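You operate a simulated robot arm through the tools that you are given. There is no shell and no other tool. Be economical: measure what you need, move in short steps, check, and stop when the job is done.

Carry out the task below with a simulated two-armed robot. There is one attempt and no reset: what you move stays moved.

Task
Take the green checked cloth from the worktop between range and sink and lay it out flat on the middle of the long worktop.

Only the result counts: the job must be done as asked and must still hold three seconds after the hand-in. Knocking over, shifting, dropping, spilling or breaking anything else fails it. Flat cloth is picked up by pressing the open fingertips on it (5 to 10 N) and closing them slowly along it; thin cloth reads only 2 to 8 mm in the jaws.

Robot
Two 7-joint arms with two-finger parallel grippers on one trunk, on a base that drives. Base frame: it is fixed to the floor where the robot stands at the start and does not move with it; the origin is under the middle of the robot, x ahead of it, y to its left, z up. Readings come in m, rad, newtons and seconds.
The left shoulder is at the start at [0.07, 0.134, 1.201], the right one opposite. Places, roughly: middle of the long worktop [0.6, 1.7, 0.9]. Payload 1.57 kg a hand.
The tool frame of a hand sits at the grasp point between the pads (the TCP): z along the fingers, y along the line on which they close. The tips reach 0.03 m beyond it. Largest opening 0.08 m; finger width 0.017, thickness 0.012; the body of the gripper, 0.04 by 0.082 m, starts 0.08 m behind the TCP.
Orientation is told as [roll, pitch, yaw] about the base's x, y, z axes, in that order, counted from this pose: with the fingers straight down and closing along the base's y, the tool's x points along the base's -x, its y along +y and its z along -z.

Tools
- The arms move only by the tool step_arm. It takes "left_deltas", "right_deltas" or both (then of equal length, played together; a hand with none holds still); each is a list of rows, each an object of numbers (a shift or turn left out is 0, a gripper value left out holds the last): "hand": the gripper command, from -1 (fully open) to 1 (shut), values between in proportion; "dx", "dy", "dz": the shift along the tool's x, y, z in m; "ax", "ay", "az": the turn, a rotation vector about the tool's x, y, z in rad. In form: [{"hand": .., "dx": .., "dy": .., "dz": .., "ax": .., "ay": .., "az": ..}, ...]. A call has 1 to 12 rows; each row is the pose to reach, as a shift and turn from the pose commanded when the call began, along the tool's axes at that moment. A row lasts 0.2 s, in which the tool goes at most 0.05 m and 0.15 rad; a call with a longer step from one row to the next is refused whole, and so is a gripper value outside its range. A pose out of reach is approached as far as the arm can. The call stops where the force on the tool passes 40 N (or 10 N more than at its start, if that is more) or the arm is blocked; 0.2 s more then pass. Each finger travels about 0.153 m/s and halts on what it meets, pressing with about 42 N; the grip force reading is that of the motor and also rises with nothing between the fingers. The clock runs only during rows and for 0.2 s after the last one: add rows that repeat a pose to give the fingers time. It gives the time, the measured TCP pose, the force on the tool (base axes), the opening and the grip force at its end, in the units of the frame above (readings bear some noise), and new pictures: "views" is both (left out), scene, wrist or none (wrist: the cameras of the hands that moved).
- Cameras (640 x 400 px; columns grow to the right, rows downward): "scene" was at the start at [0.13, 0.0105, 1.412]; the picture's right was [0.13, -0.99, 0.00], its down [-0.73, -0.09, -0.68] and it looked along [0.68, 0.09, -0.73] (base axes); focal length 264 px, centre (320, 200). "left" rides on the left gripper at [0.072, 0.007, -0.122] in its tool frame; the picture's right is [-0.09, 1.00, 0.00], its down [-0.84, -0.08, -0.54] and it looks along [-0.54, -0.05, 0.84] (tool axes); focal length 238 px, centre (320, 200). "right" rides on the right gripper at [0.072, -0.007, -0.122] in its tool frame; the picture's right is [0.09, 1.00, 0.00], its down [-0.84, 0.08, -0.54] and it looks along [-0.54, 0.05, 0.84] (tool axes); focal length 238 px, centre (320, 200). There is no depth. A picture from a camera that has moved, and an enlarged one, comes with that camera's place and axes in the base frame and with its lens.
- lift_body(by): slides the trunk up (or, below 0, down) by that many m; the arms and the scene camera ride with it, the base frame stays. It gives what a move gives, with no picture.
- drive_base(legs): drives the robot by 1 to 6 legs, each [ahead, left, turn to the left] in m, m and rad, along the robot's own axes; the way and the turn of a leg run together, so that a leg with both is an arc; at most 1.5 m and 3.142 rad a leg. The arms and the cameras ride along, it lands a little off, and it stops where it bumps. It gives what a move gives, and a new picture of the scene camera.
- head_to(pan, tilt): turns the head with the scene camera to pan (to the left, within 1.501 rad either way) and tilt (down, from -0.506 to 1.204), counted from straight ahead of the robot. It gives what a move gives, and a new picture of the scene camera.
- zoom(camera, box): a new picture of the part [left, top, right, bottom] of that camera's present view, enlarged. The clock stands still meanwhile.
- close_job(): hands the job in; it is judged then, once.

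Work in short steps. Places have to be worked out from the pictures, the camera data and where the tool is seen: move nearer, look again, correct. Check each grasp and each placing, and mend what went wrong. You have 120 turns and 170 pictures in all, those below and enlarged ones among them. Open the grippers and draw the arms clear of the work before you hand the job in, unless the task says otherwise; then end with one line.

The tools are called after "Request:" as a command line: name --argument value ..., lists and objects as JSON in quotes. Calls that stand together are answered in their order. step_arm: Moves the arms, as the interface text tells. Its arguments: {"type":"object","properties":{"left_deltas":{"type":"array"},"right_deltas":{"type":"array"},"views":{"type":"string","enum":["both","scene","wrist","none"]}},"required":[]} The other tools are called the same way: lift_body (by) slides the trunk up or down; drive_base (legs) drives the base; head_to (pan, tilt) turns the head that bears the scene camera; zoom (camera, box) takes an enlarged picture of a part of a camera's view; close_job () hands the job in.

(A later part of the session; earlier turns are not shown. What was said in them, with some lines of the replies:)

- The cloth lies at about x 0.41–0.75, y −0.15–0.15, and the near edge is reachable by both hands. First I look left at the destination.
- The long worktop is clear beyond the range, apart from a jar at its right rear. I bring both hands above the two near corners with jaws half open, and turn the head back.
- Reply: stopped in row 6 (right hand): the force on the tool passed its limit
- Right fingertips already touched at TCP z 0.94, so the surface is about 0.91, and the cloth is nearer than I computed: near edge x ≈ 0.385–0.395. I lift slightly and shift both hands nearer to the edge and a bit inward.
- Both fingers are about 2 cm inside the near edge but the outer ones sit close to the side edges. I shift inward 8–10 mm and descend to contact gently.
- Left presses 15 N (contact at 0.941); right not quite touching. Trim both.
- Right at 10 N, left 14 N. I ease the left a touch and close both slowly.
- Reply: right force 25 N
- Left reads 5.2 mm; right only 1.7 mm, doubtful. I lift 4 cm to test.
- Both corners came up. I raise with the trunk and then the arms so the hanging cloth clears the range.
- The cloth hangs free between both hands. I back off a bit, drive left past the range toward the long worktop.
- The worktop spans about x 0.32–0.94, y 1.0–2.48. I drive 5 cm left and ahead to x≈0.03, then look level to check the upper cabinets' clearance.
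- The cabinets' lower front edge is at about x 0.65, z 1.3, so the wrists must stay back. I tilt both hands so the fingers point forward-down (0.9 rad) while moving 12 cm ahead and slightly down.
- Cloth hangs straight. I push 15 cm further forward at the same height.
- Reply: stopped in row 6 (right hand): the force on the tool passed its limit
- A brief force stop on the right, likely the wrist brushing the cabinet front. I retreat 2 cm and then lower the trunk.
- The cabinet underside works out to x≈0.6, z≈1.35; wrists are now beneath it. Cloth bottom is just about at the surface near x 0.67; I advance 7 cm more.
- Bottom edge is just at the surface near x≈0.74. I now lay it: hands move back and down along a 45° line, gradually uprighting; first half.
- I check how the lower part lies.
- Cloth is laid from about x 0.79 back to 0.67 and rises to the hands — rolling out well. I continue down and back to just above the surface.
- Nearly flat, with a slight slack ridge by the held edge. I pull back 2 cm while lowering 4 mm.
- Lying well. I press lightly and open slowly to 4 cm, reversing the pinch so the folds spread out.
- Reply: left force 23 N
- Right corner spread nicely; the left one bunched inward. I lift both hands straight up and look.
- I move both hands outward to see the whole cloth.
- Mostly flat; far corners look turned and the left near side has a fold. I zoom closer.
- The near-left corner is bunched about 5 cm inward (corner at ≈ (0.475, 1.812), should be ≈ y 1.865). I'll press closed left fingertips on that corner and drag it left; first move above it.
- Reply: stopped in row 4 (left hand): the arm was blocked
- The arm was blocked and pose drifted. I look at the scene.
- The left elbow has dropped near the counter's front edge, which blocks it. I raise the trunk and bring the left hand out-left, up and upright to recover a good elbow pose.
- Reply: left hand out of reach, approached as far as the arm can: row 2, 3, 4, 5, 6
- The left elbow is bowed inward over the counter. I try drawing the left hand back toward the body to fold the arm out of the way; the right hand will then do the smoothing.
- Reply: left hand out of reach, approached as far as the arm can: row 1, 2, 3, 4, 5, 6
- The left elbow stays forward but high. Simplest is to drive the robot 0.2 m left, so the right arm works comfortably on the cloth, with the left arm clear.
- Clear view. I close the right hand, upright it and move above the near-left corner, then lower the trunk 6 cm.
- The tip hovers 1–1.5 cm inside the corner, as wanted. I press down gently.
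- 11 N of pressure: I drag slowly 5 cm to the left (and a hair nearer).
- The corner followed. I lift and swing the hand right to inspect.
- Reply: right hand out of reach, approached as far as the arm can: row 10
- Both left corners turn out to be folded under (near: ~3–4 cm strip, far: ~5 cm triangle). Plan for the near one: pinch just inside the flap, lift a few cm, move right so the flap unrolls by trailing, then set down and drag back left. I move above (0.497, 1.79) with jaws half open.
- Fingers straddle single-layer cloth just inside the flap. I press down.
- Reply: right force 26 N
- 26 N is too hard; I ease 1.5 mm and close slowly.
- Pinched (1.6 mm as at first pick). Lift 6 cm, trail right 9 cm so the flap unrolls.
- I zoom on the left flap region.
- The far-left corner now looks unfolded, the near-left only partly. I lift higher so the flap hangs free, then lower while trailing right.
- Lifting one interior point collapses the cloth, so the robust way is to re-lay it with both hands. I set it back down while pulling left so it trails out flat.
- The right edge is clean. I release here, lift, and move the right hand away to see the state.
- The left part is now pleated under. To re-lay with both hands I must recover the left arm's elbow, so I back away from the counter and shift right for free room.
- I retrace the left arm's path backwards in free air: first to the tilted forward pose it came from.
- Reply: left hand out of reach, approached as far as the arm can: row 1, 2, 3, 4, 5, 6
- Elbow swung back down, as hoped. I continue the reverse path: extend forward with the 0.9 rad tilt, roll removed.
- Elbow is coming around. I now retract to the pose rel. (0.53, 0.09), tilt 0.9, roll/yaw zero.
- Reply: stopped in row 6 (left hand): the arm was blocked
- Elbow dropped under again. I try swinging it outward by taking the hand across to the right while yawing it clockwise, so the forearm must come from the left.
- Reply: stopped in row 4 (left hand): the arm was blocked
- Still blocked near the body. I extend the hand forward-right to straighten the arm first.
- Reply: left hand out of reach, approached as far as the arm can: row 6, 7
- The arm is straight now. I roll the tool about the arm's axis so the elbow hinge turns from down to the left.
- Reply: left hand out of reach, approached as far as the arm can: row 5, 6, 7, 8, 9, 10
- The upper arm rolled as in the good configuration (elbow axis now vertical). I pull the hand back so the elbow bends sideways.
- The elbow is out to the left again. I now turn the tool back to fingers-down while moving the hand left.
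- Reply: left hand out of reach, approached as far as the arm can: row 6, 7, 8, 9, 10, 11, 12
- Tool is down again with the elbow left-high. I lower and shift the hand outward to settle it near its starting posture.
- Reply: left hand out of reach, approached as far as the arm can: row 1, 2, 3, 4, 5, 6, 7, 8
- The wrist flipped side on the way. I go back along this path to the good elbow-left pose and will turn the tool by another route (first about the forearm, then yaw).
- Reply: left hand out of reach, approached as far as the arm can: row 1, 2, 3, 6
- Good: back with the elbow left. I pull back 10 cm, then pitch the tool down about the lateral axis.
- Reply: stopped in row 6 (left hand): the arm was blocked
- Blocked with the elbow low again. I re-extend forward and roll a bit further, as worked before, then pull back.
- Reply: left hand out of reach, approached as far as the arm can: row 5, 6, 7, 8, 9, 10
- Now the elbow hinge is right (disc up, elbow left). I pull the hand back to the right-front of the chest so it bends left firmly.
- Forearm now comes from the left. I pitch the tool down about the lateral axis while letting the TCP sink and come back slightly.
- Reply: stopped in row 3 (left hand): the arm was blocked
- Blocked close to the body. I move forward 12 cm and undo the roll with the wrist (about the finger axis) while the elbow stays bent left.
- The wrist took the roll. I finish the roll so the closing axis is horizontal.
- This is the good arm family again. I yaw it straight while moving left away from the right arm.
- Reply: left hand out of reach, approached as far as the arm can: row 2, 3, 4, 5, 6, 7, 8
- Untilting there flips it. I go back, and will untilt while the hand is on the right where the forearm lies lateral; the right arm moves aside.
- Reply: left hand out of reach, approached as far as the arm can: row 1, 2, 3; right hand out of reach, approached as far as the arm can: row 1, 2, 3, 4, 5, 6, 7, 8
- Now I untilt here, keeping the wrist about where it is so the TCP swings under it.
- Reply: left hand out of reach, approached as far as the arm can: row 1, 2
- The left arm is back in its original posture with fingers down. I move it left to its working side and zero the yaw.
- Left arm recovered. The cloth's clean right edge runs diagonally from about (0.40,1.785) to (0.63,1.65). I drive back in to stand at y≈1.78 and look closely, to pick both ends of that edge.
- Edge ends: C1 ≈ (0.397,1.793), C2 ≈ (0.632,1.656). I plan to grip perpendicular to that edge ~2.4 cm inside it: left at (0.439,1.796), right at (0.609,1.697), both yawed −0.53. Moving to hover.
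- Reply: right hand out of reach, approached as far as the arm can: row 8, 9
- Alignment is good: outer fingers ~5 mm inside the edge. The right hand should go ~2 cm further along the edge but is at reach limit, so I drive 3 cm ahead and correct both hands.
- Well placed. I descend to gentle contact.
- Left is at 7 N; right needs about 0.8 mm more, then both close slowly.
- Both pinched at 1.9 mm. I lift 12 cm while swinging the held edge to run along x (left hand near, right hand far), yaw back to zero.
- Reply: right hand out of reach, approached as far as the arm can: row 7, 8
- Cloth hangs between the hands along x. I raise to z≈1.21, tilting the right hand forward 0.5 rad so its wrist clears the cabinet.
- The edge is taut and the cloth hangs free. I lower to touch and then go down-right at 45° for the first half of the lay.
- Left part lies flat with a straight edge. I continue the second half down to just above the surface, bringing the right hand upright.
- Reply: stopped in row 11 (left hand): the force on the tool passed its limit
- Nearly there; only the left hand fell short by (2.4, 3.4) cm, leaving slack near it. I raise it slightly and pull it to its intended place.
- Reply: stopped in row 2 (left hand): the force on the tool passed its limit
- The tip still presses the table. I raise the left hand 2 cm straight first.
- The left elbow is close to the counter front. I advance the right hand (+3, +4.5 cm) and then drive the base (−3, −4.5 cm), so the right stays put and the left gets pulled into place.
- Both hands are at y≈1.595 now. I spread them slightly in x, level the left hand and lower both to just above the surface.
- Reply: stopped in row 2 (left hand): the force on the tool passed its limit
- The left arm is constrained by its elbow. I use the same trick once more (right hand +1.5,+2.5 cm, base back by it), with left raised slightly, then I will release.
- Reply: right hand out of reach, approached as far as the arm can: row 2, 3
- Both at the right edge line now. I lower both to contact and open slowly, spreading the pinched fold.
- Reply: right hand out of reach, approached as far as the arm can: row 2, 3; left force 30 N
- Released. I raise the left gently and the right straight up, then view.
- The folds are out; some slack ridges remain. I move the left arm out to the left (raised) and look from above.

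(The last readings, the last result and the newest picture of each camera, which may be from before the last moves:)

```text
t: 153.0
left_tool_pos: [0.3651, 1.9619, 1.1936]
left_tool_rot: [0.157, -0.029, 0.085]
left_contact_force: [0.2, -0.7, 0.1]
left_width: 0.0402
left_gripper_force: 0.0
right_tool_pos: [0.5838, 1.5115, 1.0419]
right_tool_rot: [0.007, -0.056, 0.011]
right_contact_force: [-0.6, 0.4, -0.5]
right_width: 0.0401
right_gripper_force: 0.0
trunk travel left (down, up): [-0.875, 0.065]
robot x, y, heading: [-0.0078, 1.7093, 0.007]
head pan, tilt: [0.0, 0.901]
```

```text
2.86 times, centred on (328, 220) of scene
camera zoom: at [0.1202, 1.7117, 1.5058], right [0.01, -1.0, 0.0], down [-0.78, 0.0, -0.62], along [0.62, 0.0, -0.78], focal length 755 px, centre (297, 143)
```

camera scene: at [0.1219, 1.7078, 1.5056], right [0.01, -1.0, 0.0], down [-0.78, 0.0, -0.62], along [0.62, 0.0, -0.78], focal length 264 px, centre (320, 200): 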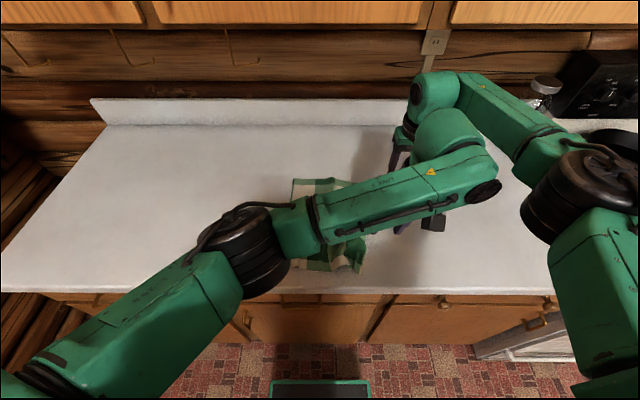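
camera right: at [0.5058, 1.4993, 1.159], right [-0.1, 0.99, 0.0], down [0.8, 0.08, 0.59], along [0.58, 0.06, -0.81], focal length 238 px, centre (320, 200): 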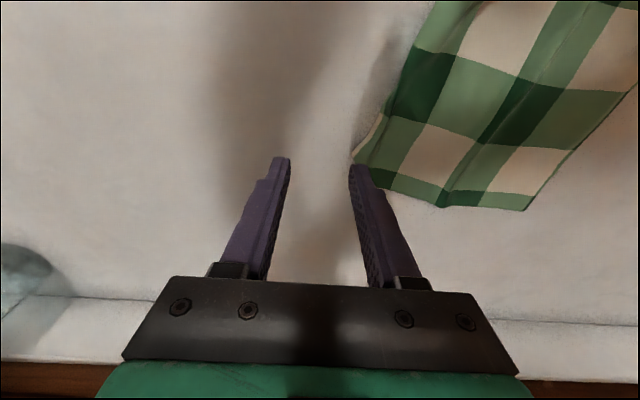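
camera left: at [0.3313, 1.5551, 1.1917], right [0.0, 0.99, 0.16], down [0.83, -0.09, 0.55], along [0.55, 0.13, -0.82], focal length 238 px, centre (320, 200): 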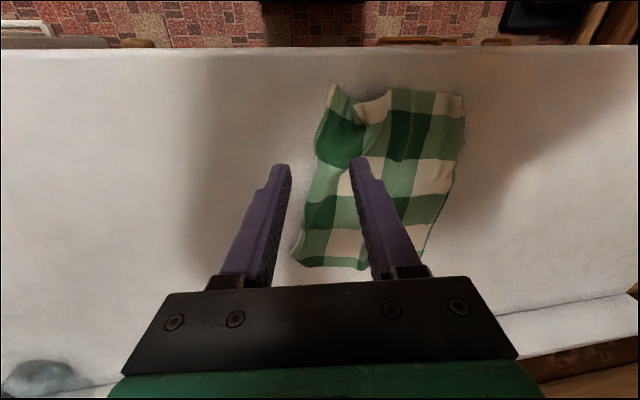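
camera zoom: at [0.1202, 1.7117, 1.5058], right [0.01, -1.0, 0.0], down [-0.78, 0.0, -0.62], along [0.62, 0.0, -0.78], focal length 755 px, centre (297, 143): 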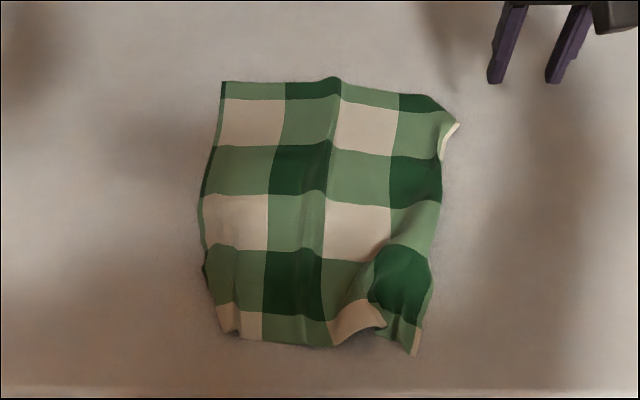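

All four corners are out; the near edge is just compressed (near-right corner at ≈(0.373,1.613), should be y≈1.52). I'll press the closed right fingertips on that corner and pull it right; first hover.

Request:
step_arm --right_deltas '[{"hand": 1, "dx": 0.033, "dy": 0.018, "ay": 0.01}, {"hand": 1, "dx": 0.066, "dy": 0.037, "ay": 0.02}, {"hand": 1, "dx": 0.1, "dy": 0.055, "ay": 0.03}, {"hand": 1, "dx": 0.132, "dy": 0.073, "dz": 0.02, "ay": 0.04}, {"hand": 1, "dx": 0.165, "dy": 0.092, "dz": 0.045, "ay": 0.056}, {"hand": 1, "dx": 0.196, "dy": 0.11, "dz": 0.07, "ay": 0.056}, {"hand": 1, "dx": 0.196, "dy": 0.11, "dz": 0.07, "ay": 0.056}]' --views "wrist"

```text
t: 154.6
left_tool_pos: [0.3677, 1.9586, 1.1936]
left_tool_rot: [0.159, -0.028, 0.086]
left_contact_force: [0.4, -0.6, -0.2]
left_width: 0.04
left_gripper_force: 0.0
right_tool_pos: [0.3919, 1.6196, 0.9625]
right_tool_rot: [0.009, 0.001, 0.012]
right_contact_force: [0.7, -0.6, 0.3]
right_width: 0.0
right_gripper_force: 21.8
trunk travel left (down, up): [-0.875, 0.065]
robot x, y, heading: [-0.0057, 1.7099, 0.004]
head pan, tilt: [0.0, 0.901]
camera right: at [0.3214, 1.6109, 1.0851], right [-0.1, 0.99, 0.01], down [0.84, 0.08, 0.54], along [0.54, 0.06, -0.84], focal length 238 px, centre (320, 200)
```

right: 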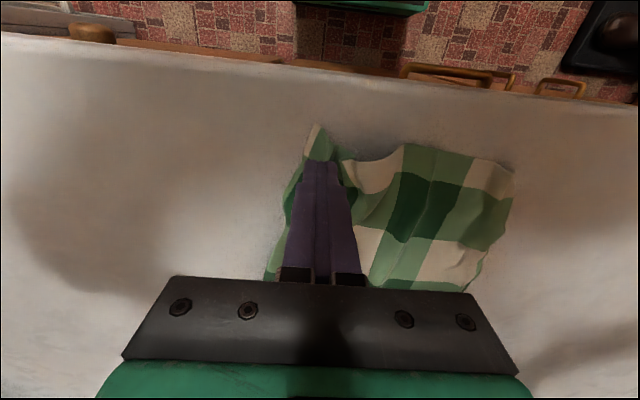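

Tip is ~2 cm inside the corner. Press down.

Request:
step_arm --right_deltas '[{"dx": 0.007, "dy": -0.001, "dz": 0.01}, {"dx": 0.007, "dy": -0.001, "dz": 0.018}, {"dx": 0.007, "dy": -0.001, "dz": 0.0215}, {"dx": 0.007, "dy": -0.001, "dz": 0.0225}, {"dx": 0.007, "dy": -0.001, "dz": 0.0225}]' --views "none"

```text
t: 155.8
left_tool_pos: [0.3655, 1.9588, 1.1937]
left_tool_rot: [0.159, -0.029, 0.086]
left_contact_force: [-0.6, 0.4, 0.0]
left_width: 0.0397
left_gripper_force: 0.1
right_tool_pos: [0.384, 1.6193, 0.94]
right_tool_rot: [0.009, 0.0, 0.012]
right_contact_force: [2.6, -1.6, 15.1]
right_width: 0.0003
right_gripper_force: 21.4
trunk travel left (down, up): [-0.875, 0.065]
robot x, y, heading: [-0.0053, 1.7079, 0.006]
head pan, tilt: [0.0, 0.901]
```

15 N; I drag slowly right 7 cm and 5 mm nearer.

Request:
step_arm --right_deltas '[{"dy": -0.008, "dz": -0.0003}, {"dy": -0.016, "dz": -0.0003}, {"dy": -0.024, "dx": 0.002, "dz": -0.0003}, {"dy": -0.032, "dx": 0.003, "dz": -0.0003}, {"dy": -0.04, "dx": 0.004, "dz": -0.0003}, {"dy": -0.048, "dx": 0.005, "dz": -0.0003}, {"dy": -0.056, "dx": 0.005, "dz": -0.0003}, {"dy": -0.064, "dx": 0.005, "dz": -0.0003}, {"dy": -0.07, "dx": 0.005, "dz": -0.0003}, {"dy": -0.07, "dx": 0.005, "dz": -0.0003}]' --views "scene"

Request:
zoom --camera "scene" --box '[240, 150, 416, 290]'

```text
t: 158.0
left_tool_pos: [0.3631, 1.9616, 1.1935]
left_tool_rot: [0.156, -0.032, 0.085]
left_contact_force: [-0.4, -0.7, -0.2]
left_width: 0.0402
left_gripper_force: 0.0
right_tool_pos: [0.378, 1.5522, 0.9403]
right_tool_rot: [0.006, -0.005, 0.013]
right_contact_force: [0.0, 6.3, 30.7]
right_width: 0.0
right_gripper_force: 21.0
trunk travel left (down, up): [-0.875, 0.065]
robot x, y, heading: [-0.0062, 1.7061, 0.007]
head pan, tilt: [0.0, 0.901]
camera scene: at [0.1166, 1.7139, 1.5062], right [0.01, -1.0, 0.0], down [-0.78, -0.01, -0.62], along [0.62, 0.0, -0.78], focal length 264 px, centre (320, 200)
```

scene: 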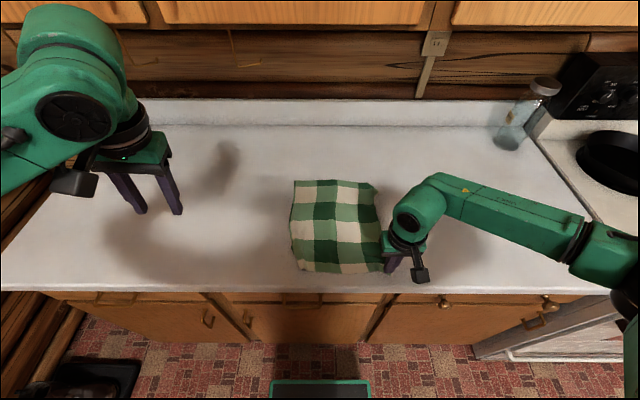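

```text
2.86 times, centred on (328, 220) of scene
camera zoom: at [0.1166, 1.7139, 1.5062], right [0.01, -1.0, 0.0], down [-0.78, -0.01, -0.62], along [0.62, 0.0, -0.78], focal length 755 px, centre (297, 143)
```

zoom: 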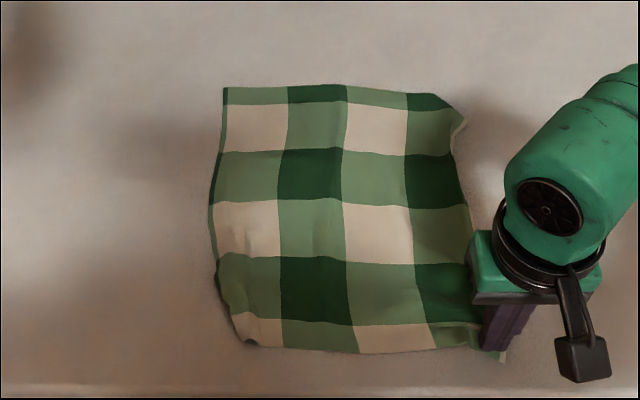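

Excellent — the bunching is gone. I lift off and inspect again.

Request:
step_arm --right_deltas '[{"dz": -0.01}, {"dz": -0.04}, {"dz": -0.08}, {"dy": -0.04, "dz": -0.1}, {"dy": -0.08, "dz": -0.1}]' --views "none"

Request:
zoom --camera "scene" --box '[270, 160, 414, 286]'

```text
t: 159.2
left_tool_pos: [0.3649, 1.9565, 1.1944]
left_tool_rot: [0.161, -0.031, 0.086]
left_contact_force: [-0.3, -0.5, 0.5]
left_width: 0.04
left_gripper_force: 0.0
right_tool_pos: [0.38, 1.4671, 1.0411]
right_tool_rot: [0.009, 0.001, 0.012]
right_contact_force: [0.0, -0.4, 0.0]
right_width: 0.0
right_gripper_force: 21.8
trunk travel left (down, up): [-0.875, 0.065]
robot x, y, heading: [-0.0059, 1.7063, 0.006]
head pan, tilt: [0.0, 0.901]
```

```text
3.17 times, centred on (342, 223) of scene
camera zoom: at [0.1197, 1.7075, 1.5059], right [0.01, -1.0, 0.0], down [-0.78, 0.0, -0.62], along [0.62, 0.0, -0.78], focal length 839 px, centre (250, 127)
```

zoom: 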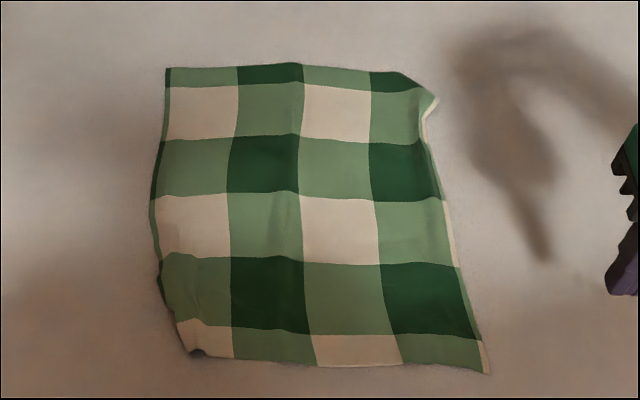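

Very flat now; only the near-left corner is slightly turned and there are faint ridges. One more press-and-drag there: hover at (0.393, 1.742).

Request:
step_arm --right_deltas '[{"dx": -0.003, "dy": 0.045}, {"dx": -0.006, "dy": 0.09}, {"dx": -0.009, "dy": 0.135}, {"dx": -0.012, "dy": 0.18}, {"dx": -0.014, "dy": 0.225}, {"dx": -0.016, "dy": 0.275, "dz": 0.02}, {"dx": -0.016, "dy": 0.275, "dz": 0.06}, {"dx": -0.016, "dy": 0.275, "dz": 0.08}, {"dx": -0.016, "dy": 0.275, "dz": 0.08}]' --views "wrist"

```text
refused: row 6 steps farther than a row can; nothing moved
```

One row was too long; I resend with smaller steps.

Request:
step_arm --right_deltas '[{"dx": -0.003, "dy": 0.045}, {"dx": -0.006, "dy": 0.09}, {"dx": -0.009, "dy": 0.135}, {"dx": -0.012, "dy": 0.18}, {"dx": -0.014, "dy": 0.225}, {"dx": -0.016, "dy": 0.265, "dz": 0.01}, {"dx": -0.016, "dy": 0.275, "dz": 0.04}, {"dx": -0.016, "dy": 0.275, "dz": 0.08}, {"dx": -0.016, "dy": 0.275, "dz": 0.08}]' --views "wrist"

```text
t: 161.2
left_tool_pos: [0.3652, 1.9595, 1.1929]
left_tool_rot: [0.159, -0.028, 0.085]
left_contact_force: [1.0, -0.4, 0.0]
left_width: 0.0401
left_gripper_force: 0.1
right_tool_pos: [0.3979, 1.7453, 0.96]
right_tool_rot: [0.008, 0.0, 0.013]
right_contact_force: [-0.4, 0.7, 0.3]
right_width: 0.0
right_gripper_force: 21.7
trunk travel left (down, up): [-0.875, 0.065]
robot x, y, heading: [-0.0004, 1.71, 0.006]
head pan, tilt: [0.0, 0.901]
camera right: at [0.3252, 1.735, 1.0828], right [-0.1, 0.99, 0.01], down [0.84, 0.08, 0.54], along [0.54, 0.06, -0.84], focal length 238 px, centre (320, 200)
```

right: 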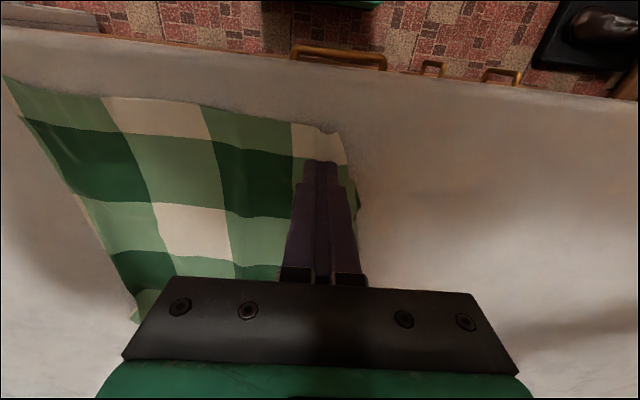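

In place; press down.

Request:
step_arm --right_deltas '[{"dx": 0.006, "dy": -0.001, "dz": 0.01}, {"dx": 0.006, "dy": -0.001, "dz": 0.0165}, {"dx": 0.006, "dy": -0.001, "dz": 0.019}, {"dx": 0.006, "dy": -0.001, "dz": 0.0197}, {"dx": 0.006, "dy": -0.001, "dz": 0.0197}]' --views "none"

```text
t: 162.4
left_tool_pos: [0.3658, 1.9595, 1.1938]
left_tool_rot: [0.159, -0.028, 0.086]
left_contact_force: [-0.6, 0.5, 0.4]
left_width: 0.0402
left_gripper_force: 0.1
right_tool_pos: [0.3892, 1.7435, 0.9424]
right_tool_rot: [0.008, -0.002, 0.014]
right_contact_force: [2.3, -0.6, 11.4]
right_width: 0.0
right_gripper_force: 21.3
trunk travel left (down, up): [-0.875, 0.065]
robot x, y, heading: [-0.0053, 1.7104, 0.001]
head pan, tilt: [0.0, 0.901]
```

11 N; drag left 3 cm gently, then lift and move clear to look.

Request:
step_arm --right_deltas '[{"dy": 0.006}, {"dy": 0.012}, {"dy": 0.018, "dx": 0.002}, {"dy": 0.024, "dx": 0.003}, {"dy": 0.028, "dx": 0.004}, {"dy": 0.028, "dx": 0.004}, {"dy": 0.028, "dx": 0.004, "dz": -0.01}, {"dy": 0.028, "dx": 0.004, "dz": -0.04}, {"dy": 0.028, "dx": 0.004, "dz": -0.08}, {"dy": 0.0, "dx": 0.004, "dz": -0.1}, {"dy": -0.045, "dx": 0.004, "dz": -0.1}, {"dy": -0.09, "dx": 0.004, "dz": -0.1}]' --views "none"

Request:
step_arm --right_deltas '[{"dy": -0.045}, {"dy": -0.09}, {"dy": -0.135}, {"dy": -0.18}, {"dy": -0.2}]' --views "none"

Request:
zoom --camera "scene" --box '[270, 160, 414, 286]'

```text
t: 165.0
left_tool_pos: [0.3651, 1.9563, 1.1938]
left_tool_rot: [0.161, -0.031, 0.086]
left_contact_force: [0.4, -0.3, -1.4]
left_width: 0.0396
left_gripper_force: 0.0
right_tool_pos: [0.385, 1.6532, 1.0414]
right_tool_rot: [0.009, -0.001, 0.011]
right_contact_force: [0.2, -0.2, 0.0]
right_width: 0.0
right_gripper_force: 21.5
trunk travel left (down, up): [-0.875, 0.065]
robot x, y, heading: [-0.0082, 1.7092, 0.002]
head pan, tilt: [0.0, 0.901]
```

```text
t: 166.2
left_tool_pos: [0.3666, 1.9586, 1.1928]
left_tool_rot: [0.16, -0.028, 0.086]
left_contact_force: [0.3, 0.2, -0.4]
left_width: 0.0401
left_gripper_force: 0.2
right_tool_pos: [0.3843, 1.4499, 1.0398]
right_tool_rot: [0.009, 0.001, 0.014]
right_contact_force: [0.3, -0.7, -0.4]
right_width: 0.0002
right_gripper_force: 21.4
trunk travel left (down, up): [-0.875, 0.065]
robot x, y, heading: [-0.0073, 1.7093, 0.006]
head pan, tilt: [0.0, 0.901]
```

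```text
3.17 times, centred on (342, 223) of scene
camera zoom: at [0.1208, 1.7087, 1.5058], right [0.01, -1.0, 0.0], down [-0.78, 0.0, -0.62], along [0.62, 0.0, -0.78], focal length 839 px, centre (250, 127)
```

zoom: 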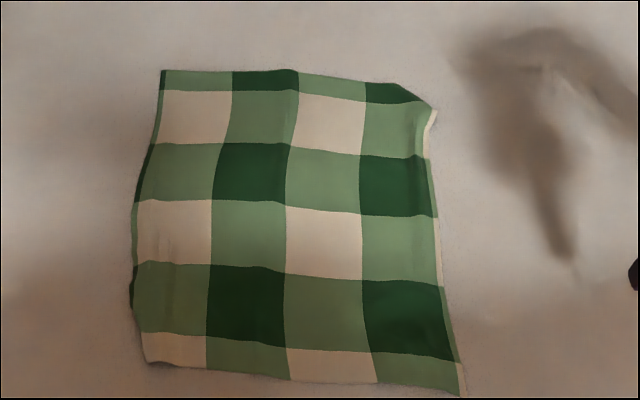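

Now nicely flat. Its centre is about (0.50, 1.67), some 10 cm nearer than the middle. I'll shift it forward by pressing both closed hands near the far edge and driving the base ahead, so the cloth trails flat. First hover with the hands slightly tilted forward.

Request:
step_arm --left_deltas '[{"hand": 1, "dx": -0.023, "dy": -0.027, "dz": 0.021, "ax": 0.019, "ay": -0.041, "az": 0.006}, {"hand": 1, "dx": -0.046, "dy": -0.055, "dz": 0.043, "ax": 0.038, "ay": -0.081, "az": 0.012}, {"hand": 1, "dx": -0.07, "dy": -0.082, "dz": 0.064, "ax": 0.057, "ay": -0.122, "az": 0.018}, {"hand": 1, "dx": -0.093, "dy": -0.11, "dz": 0.085, "ax": 0.076, "ay": -0.163, "az": 0.024}, {"hand": 1, "dx": -0.116, "dy": -0.137, "dz": 0.107, "ax": 0.095, "ay": -0.203, "az": 0.03}, {"hand": 1, "dx": -0.139, "dy": -0.165, "dz": 0.128, "ax": 0.114, "ay": -0.244, "az": 0.036}, {"hand": 1, "dx": -0.163, "dy": -0.192, "dz": 0.149, "ax": 0.133, "ay": -0.285, "az": 0.041}, {"hand": 1, "dx": -0.186, "dy": -0.22, "dz": 0.171, "ax": 0.152, "ay": -0.325, "az": 0.047}, {"hand": 1, "dx": -0.209, "dy": -0.247, "dz": 0.192, "ax": 0.171, "ay": -0.366, "az": 0.053}, {"hand": 1, "dx": -0.209, "dy": -0.247, "dz": 0.192, "ax": 0.171, "ay": -0.366, "az": 0.053}]' --right_deltas '[{"hand": 1, "dx": -0.024, "dy": 0.0136, "dz": 0.0, "ay": -0.033}, {"dx": -0.047, "dy": 0.027, "dz": 0.0, "ay": -0.067}, {"dx": -0.071, "dy": 0.041, "dz": 0.0, "ay": -0.1}, {"dx": -0.095, "dy": 0.054, "dz": 0.01, "ay": -0.133}, {"dx": -0.118, "dy": 0.068, "dz": 0.02, "ay": -0.167}, {"dx": -0.142, "dy": 0.081, "dz": 0.035, "ay": -0.2}, {"dx": -0.166, "dy": 0.095, "dz": 0.05, "ay": -0.233}, {"dx": -0.189, "dy": 0.108, "dz": 0.06, "ay": -0.267}, {"dx": -0.213, "dy": 0.122, "dz": 0.07, "ay": -0.3}, {"dx": -0.213, "dy": 0.122, "dz": 0.07, "ay": -0.3}]' --views "both"

```text
t: 168.4
left_tool_pos: [0.6041, 1.7645, 0.9693]
left_tool_rot: [0.004, -0.388, 0.0]
left_contact_force: [-0.2, 0.0, 0.9]
left_width: 0.0
left_gripper_force: 21.6
right_tool_pos: [0.6016, 1.5772, 0.9697]
right_tool_rot: [0.006, -0.301, 0.01]
right_contact_force: [-0.5, 0.5, 0.2]
right_width: 0.0
right_gripper_force: 21.5
trunk travel left (down, up): [-0.875, 0.065]
robot x, y, heading: [-0.0046, 1.7062, -0.003]
head pan, tilt: [0.0, 0.901]
camera scene: at [0.1207, 1.7102, 1.5058], right [0.01, -1.0, 0.0], down [-0.78, 0.0, -0.62], along [0.62, 0.0, -0.78], focal length 264 px, centre (320, 200)
camera right: at [0.4978, 1.567, 1.0657], right [-0.1, 0.99, -0.02], down [0.64, 0.08, 0.77], along [0.76, 0.06, -0.64], focal length 238 px, centre (320, 200)
camera left: at [0.491, 1.7703, 1.0545], right [0.08, 1.0, 0.04], down [0.57, -0.08, 0.82], along [0.82, -0.05, -0.57], focal length 238 px, centre (320, 200)
```

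scene: 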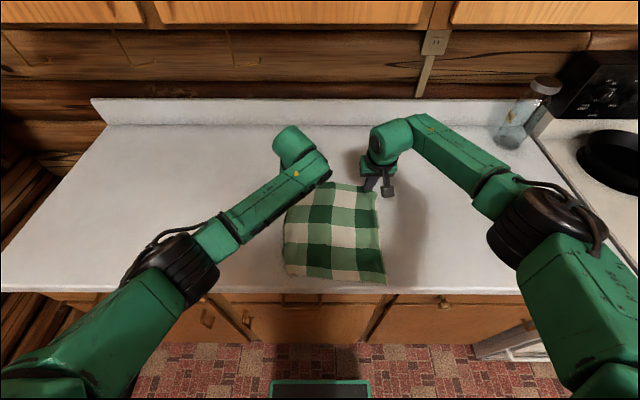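
right: 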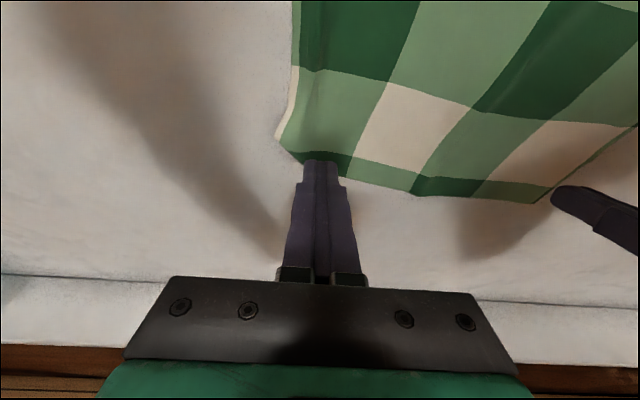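
left: 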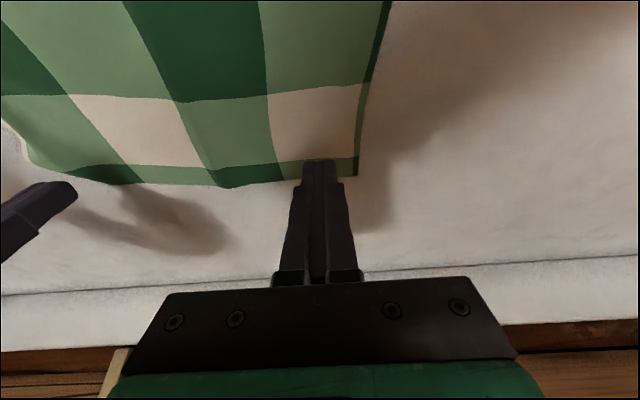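

Both tips are above the far strip of the cloth. I lower to just short of contact, then press.

Request:
step_arm --left_deltas '[{"dx": -0.0003, "dz": 0.01}, {"dx": -0.0006, "dz": 0.02}, {"dx": -0.0009, "dz": 0.0275}, {"dx": -0.0009, "dz": 0.0295}, {"dx": -0.0009, "dz": 0.0295}]' --right_deltas '[{"dx": 0.004, "dz": 0.009}, {"dx": 0.008, "dz": 0.017}, {"dx": 0.011, "dz": 0.0225}, {"dx": 0.0118, "dz": 0.0246}, {"dx": 0.0118, "dz": 0.0246}]' --views "none"

```text
t: 169.6
left_tool_pos: [0.615, 1.7651, 0.9455]
left_tool_rot: [0.003, -0.387, 0.002]
left_contact_force: [-0.2, -0.2, 0.6]
left_width: 0.0
left_gripper_force: 20.8
right_tool_pos: [0.596, 1.577, 0.9424]
right_tool_rot: [0.008, -0.3, 0.008]
right_contact_force: [-0.6, -0.3, 0.0]
right_width: 0.0001
right_gripper_force: 21.2
trunk travel left (down, up): [-0.875, 0.065]
robot x, y, heading: [0.0007, 1.7081, 0.003]
head pan, tilt: [0.0, 0.901]
```

Request:
step_arm --left_deltas '[{"dx": 0.0008, "dz": 0.002}, {"dx": 0.0015, "dz": 0.0035}, {"dx": 0.0017, "dz": 0.0043}, {"dx": 0.0017, "dz": 0.0043}]' --right_deltas '[{"dx": 0.0003, "dz": 0.001}, {"dx": 0.0005, "dz": 0.0015}, {"dx": 0.0006, "dz": 0.0019}, {"dx": 0.0006, "dz": 0.0019}]' --views "none"

```text
t: 170.6
left_tool_pos: [0.6134, 1.7658, 0.9419]
left_tool_rot: [0.004, -0.393, 0.004]
left_contact_force: [0.4, -1.0, 4.6]
left_width: 0.0
left_gripper_force: 21.7
right_tool_pos: [0.5945, 1.5774, 0.943]
right_tool_rot: [0.009, -0.304, 0.009]
right_contact_force: [2.1, 0.8, 10.5]
right_width: 0.0
right_gripper_force: 21.3
trunk travel left (down, up): [-0.875, 0.065]
robot x, y, heading: [-0.0015, 1.7078, 0.009]
head pan, tilt: [0.0, 0.901]
```

Left 5 N, right 10 N. I add a little to the left and drive 3 cm ahead as a trial.

Request:
step_arm --left_deltas '[{"dx": 0.0002, "dz": 0.0005}]' --views "none"

Request:
drive_base --legs '[[0.03, 0, 0]]'

Request:
zoom --camera "scene" --box '[260, 160, 420, 300]'

```text
t: 171.0
left_tool_pos: [0.6131, 1.7647, 0.942]
left_tool_rot: [0.002, -0.393, -0.001]
left_contact_force: [0.3, -0.5, 7.8]
left_width: 0.0002
left_gripper_force: 21.1
right_tool_pos: [0.5934, 1.578, 0.9424]
right_tool_rot: [0.009, -0.304, 0.009]
right_contact_force: [1.4, 0.3, 11.0]
right_width: 0.0001
right_gripper_force: 21.4
trunk travel left (down, up): [-0.875, 0.065]
robot x, y, heading: [-0.0035, 1.7108, 0.004]
head pan, tilt: [0.0, 0.901]
```

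```text
t: 171.8
left_tool_pos: [0.6419, 1.7653, 0.9425]
left_tool_rot: [0.002, -0.391, 0.0]
left_contact_force: [-1.9, 0.6, 9.7]
left_width: 0.0001
left_gripper_force: 21.6
right_tool_pos: [0.6217, 1.5778, 0.9423]
right_tool_rot: [0.007, -0.3, 0.008]
right_contact_force: [-1.5, 0.4, 11.9]
right_width: 0.0001
right_gripper_force: 21.1
trunk travel left (down, up): [-0.875, 0.065]
robot x, y, heading: [0.0238, 1.7091, 0.002]
head pan, tilt: [0.0, 0.901]
camera scene: at [0.1462, 1.7102, 1.5062], right [0.0, -1.0, 0.0], down [-0.78, 0.0, -0.62], along [0.62, 0.0, -0.78], focal length 264 px, centre (320, 200)
```

scene: 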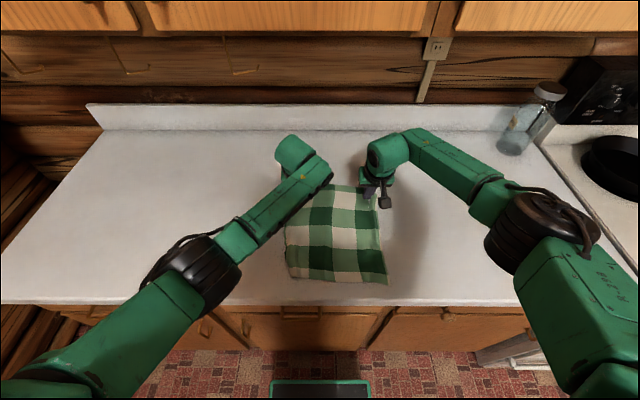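

```text
2.86 times, centred on (340, 230) of scene
camera zoom: at [0.1462, 1.7102, 1.5062], right [0.0, -1.0, 0.0], down [-0.78, 0.0, -0.62], along [0.62, 0.0, -0.78], focal length 755 px, centre (263, 114)
```

zoom: 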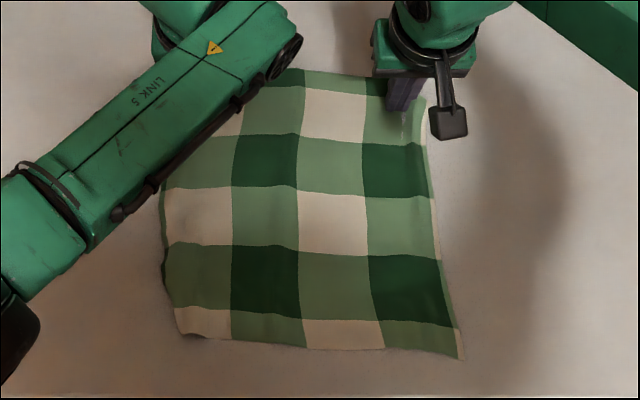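

The cloth slides along flat. I drive another 3.5 cm.

Request:
drive_base --legs '[[0.035, 0, 0]]'

```text
t: 172.7
left_tool_pos: [0.6769, 1.7643, 0.942]
left_tool_rot: [0.004, -0.391, 0.0]
left_contact_force: [-1.7, 0.0, 9.5]
left_width: 0.0
left_gripper_force: 21.2
right_tool_pos: [0.6587, 1.5772, 0.942]
right_tool_rot: [0.007, -0.302, 0.009]
right_contact_force: [-2.9, -1.0, 10.6]
right_width: 0.0003
right_gripper_force: 21.5
trunk travel left (down, up): [-0.875, 0.065]
robot x, y, heading: [0.0604, 1.7138, 0.005]
head pan, tilt: [0.0, 0.901]
camera scene: at [0.1823, 1.7102, 1.5062], right [0.0, -1.0, 0.0], down [-0.78, 0.0, -0.62], along [0.62, 0.0, -0.78], focal length 264 px, centre (320, 200)
```

scene: 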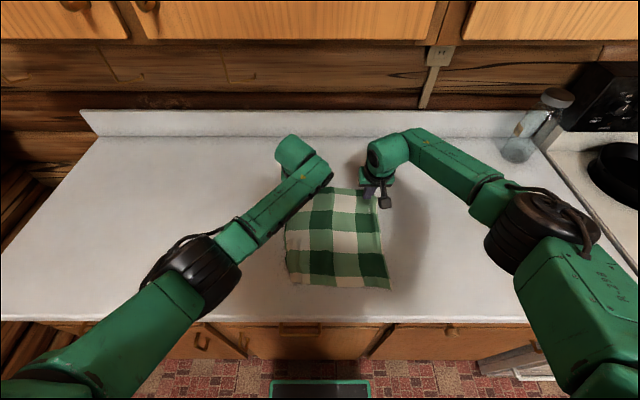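

Centre is now ≈(0.565, 1.67). I lift both hands straight off, then back away.

Request:
step_arm --left_deltas '[{"dx": -0.004, "dz": -0.009}, {"dx": -0.015, "dz": -0.037}, {"dx": -0.03, "dz": -0.074}, {"dx": -0.045, "dz": -0.11}]' --right_deltas '[{"dx": -0.003, "dz": -0.0095}, {"dx": -0.012, "dz": -0.038}, {"dx": -0.024, "dz": -0.076}, {"dx": -0.036, "dz": -0.114}]' --views "none"

Request:
drive_base --legs '[[-0.3, 0, 0]]'

```text
t: 173.7
left_tool_pos: [0.6785, 1.7628, 1.0555]
left_tool_rot: [0.005, -0.386, -0.001]
left_contact_force: [-0.2, 0.3, -0.3]
left_width: 0.0
left_gripper_force: 20.9
right_tool_pos: [0.663, 1.5784, 1.0598]
right_tool_rot: [0.009, -0.298, 0.01]
right_contact_force: [-0.2, 0.0, 0.4]
right_width: 0.0
right_gripper_force: 21.2
trunk travel left (down, up): [-0.875, 0.065]
robot x, y, heading: [0.0568, 1.7095, 0.004]
head pan, tilt: [0.0, 0.901]
```

```text
t: 175.7
left_tool_pos: [0.38, 1.7627, 1.0542]
left_tool_rot: [0.003, -0.387, 0.002]
left_contact_force: [-0.5, -0.5, 0.5]
left_width: 0.0
left_gripper_force: 20.8
right_tool_pos: [0.3631, 1.577, 1.0587]
right_tool_rot: [0.009, -0.295, 0.012]
right_contact_force: [-0.2, 0.6, -0.2]
right_width: 0.0
right_gripper_force: 21.2
trunk travel left (down, up): [-0.875, 0.065]
robot x, y, heading: [-0.2373, 1.707, 0.005]
head pan, tilt: [0.0, 0.901]
camera scene: at [-0.1118, 1.7088, 1.5054], right [0.01, -1.0, 0.0], down [-0.78, 0.0, -0.62], along [0.62, 0.0, -0.78], focal length 264 px, centre (320, 200)
```

scene: 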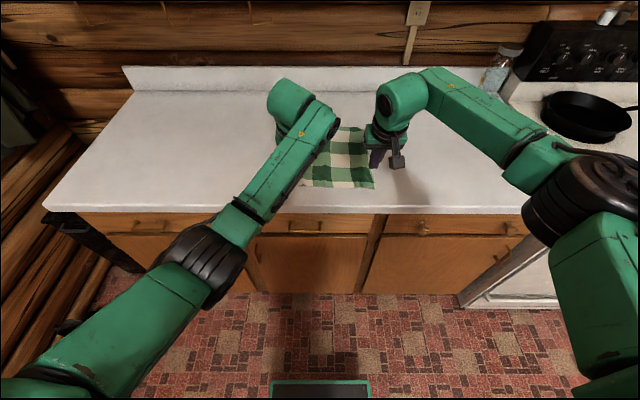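

Hands are off. I back a little further, open both grippers, and look at the cloth.

Request:
drive_base --legs '[[-0.2, 0, 0]]'

Request:
step_arm --left_deltas '[{"hand": -1, "dy": 0.03}, {"hand": -1, "dy": 0.06}, {"hand": -1, "dy": 0.09}]' --right_deltas '[{"hand": -1, "dy": -0.03}, {"hand": -1, "dy": -0.06}, {"hand": -1, "dy": -0.09}]' --views "none"

Request:
head_to --pan 0 --tilt 0.6

Request:
zoom --camera "scene" --box '[250, 140, 410, 240]'

```text
t: 177.3
left_tool_pos: [0.1755, 1.761, 1.0541]
left_tool_rot: [0.005, -0.384, 0.002]
left_contact_force: [1.0, 0.3, -0.1]
left_width: 0.0
left_gripper_force: 21.2
right_tool_pos: [0.1603, 1.5753, 1.0572]
right_tool_rot: [0.007, -0.293, 0.01]
right_contact_force: [-0.1, 0.2, 0.0]
right_width: 0.0
right_gripper_force: 20.9
trunk travel left (down, up): [-0.875, 0.065]
robot x, y, heading: [-0.4402, 1.7063, 0.006]
head pan, tilt: [0.0, 0.901]
camera scene: at [-0.3151, 1.7074, 1.5053], right [0.01, -1.0, 0.0], down [-0.79, 0.0, -0.62], along [0.62, 0.0, -0.79], focal length 264 px, centre (320, 200)
```

scene: 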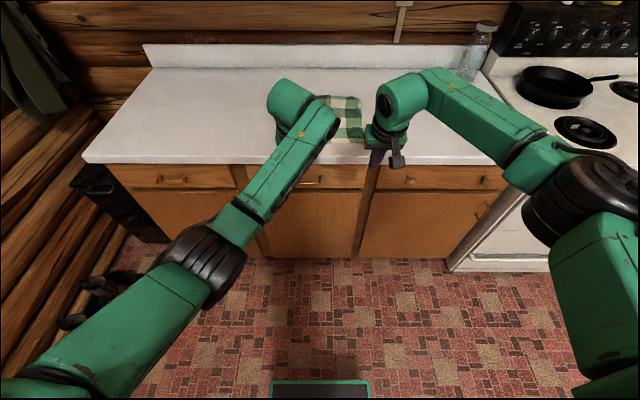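

```text
t: 178.1
left_tool_pos: [0.1717, 1.8542, 1.0565]
left_tool_rot: [0.005, -0.388, 0.001]
left_contact_force: [-0.3, -0.7, 0.2]
left_width: 0.0804
left_gripper_force: 0.2
right_tool_pos: [0.1584, 1.4826, 1.0605]
right_tool_rot: [0.009, -0.299, 0.01]
right_contact_force: [-0.8, 0.0, 0.9]
right_width: 0.0799
right_gripper_force: 0.1
trunk travel left (down, up): [-0.875, 0.065]
robot x, y, heading: [-0.443, 1.7068, 0.005]
head pan, tilt: [0.0, 0.901]
```

```text
t: 178.9
left_tool_pos: [0.1717, 1.8529, 1.0571]
left_tool_rot: [0.003, -0.387, 0.001]
left_contact_force: [-0.7, -0.1, -0.7]
left_width: 0.0801
left_gripper_force: 0.0
right_tool_pos: [0.1603, 1.4814, 1.0585]
right_tool_rot: [0.007, -0.299, 0.011]
right_contact_force: [-0.7, -0.2, -0.7]
right_width: 0.0801
right_gripper_force: 0.0
trunk travel left (down, up): [-0.875, 0.065]
robot x, y, heading: [-0.4508, 1.7074, 0.007]
head pan, tilt: [0.0, 0.6]
camera scene: at [-0.3061, 1.7076, 1.5304], right [0.01, -1.0, 0.0], down [-0.57, 0.0, -0.82], along [0.82, 0.0, -0.57], focal length 264 px, centre (320, 200)
```

scene: 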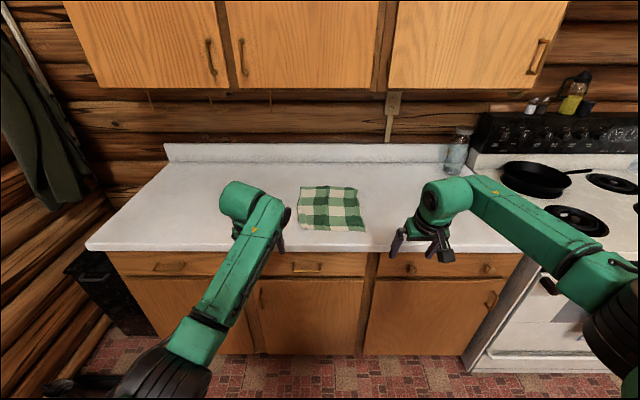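

```text
4.00 times, centred on (330, 190) of scene
camera zoom: at [-0.3061, 1.7076, 1.5304], right [0.01, -1.0, 0.0], down [-0.57, 0.0, -0.82], along [0.82, 0.0, -0.57], focal length 1058 px, centre (280, 240)
```

zoom: 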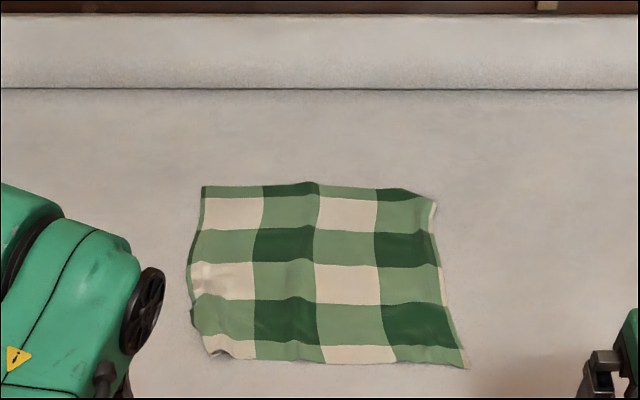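

The cloth lies flat near the middle of the long worktop, nothing else has moved, and both grippers are open and clear. I hand in.

Request:
close_job

```text
The job is handed in.
```

The green checked cloth is laid out on the middle of the long worktop, centred at about (0.57, 1.67). It is flat apart from a slightly tucked far-right corner and a few faint ridges. Both grippers are open and drawn clear, and nothing else was moved that I could see.
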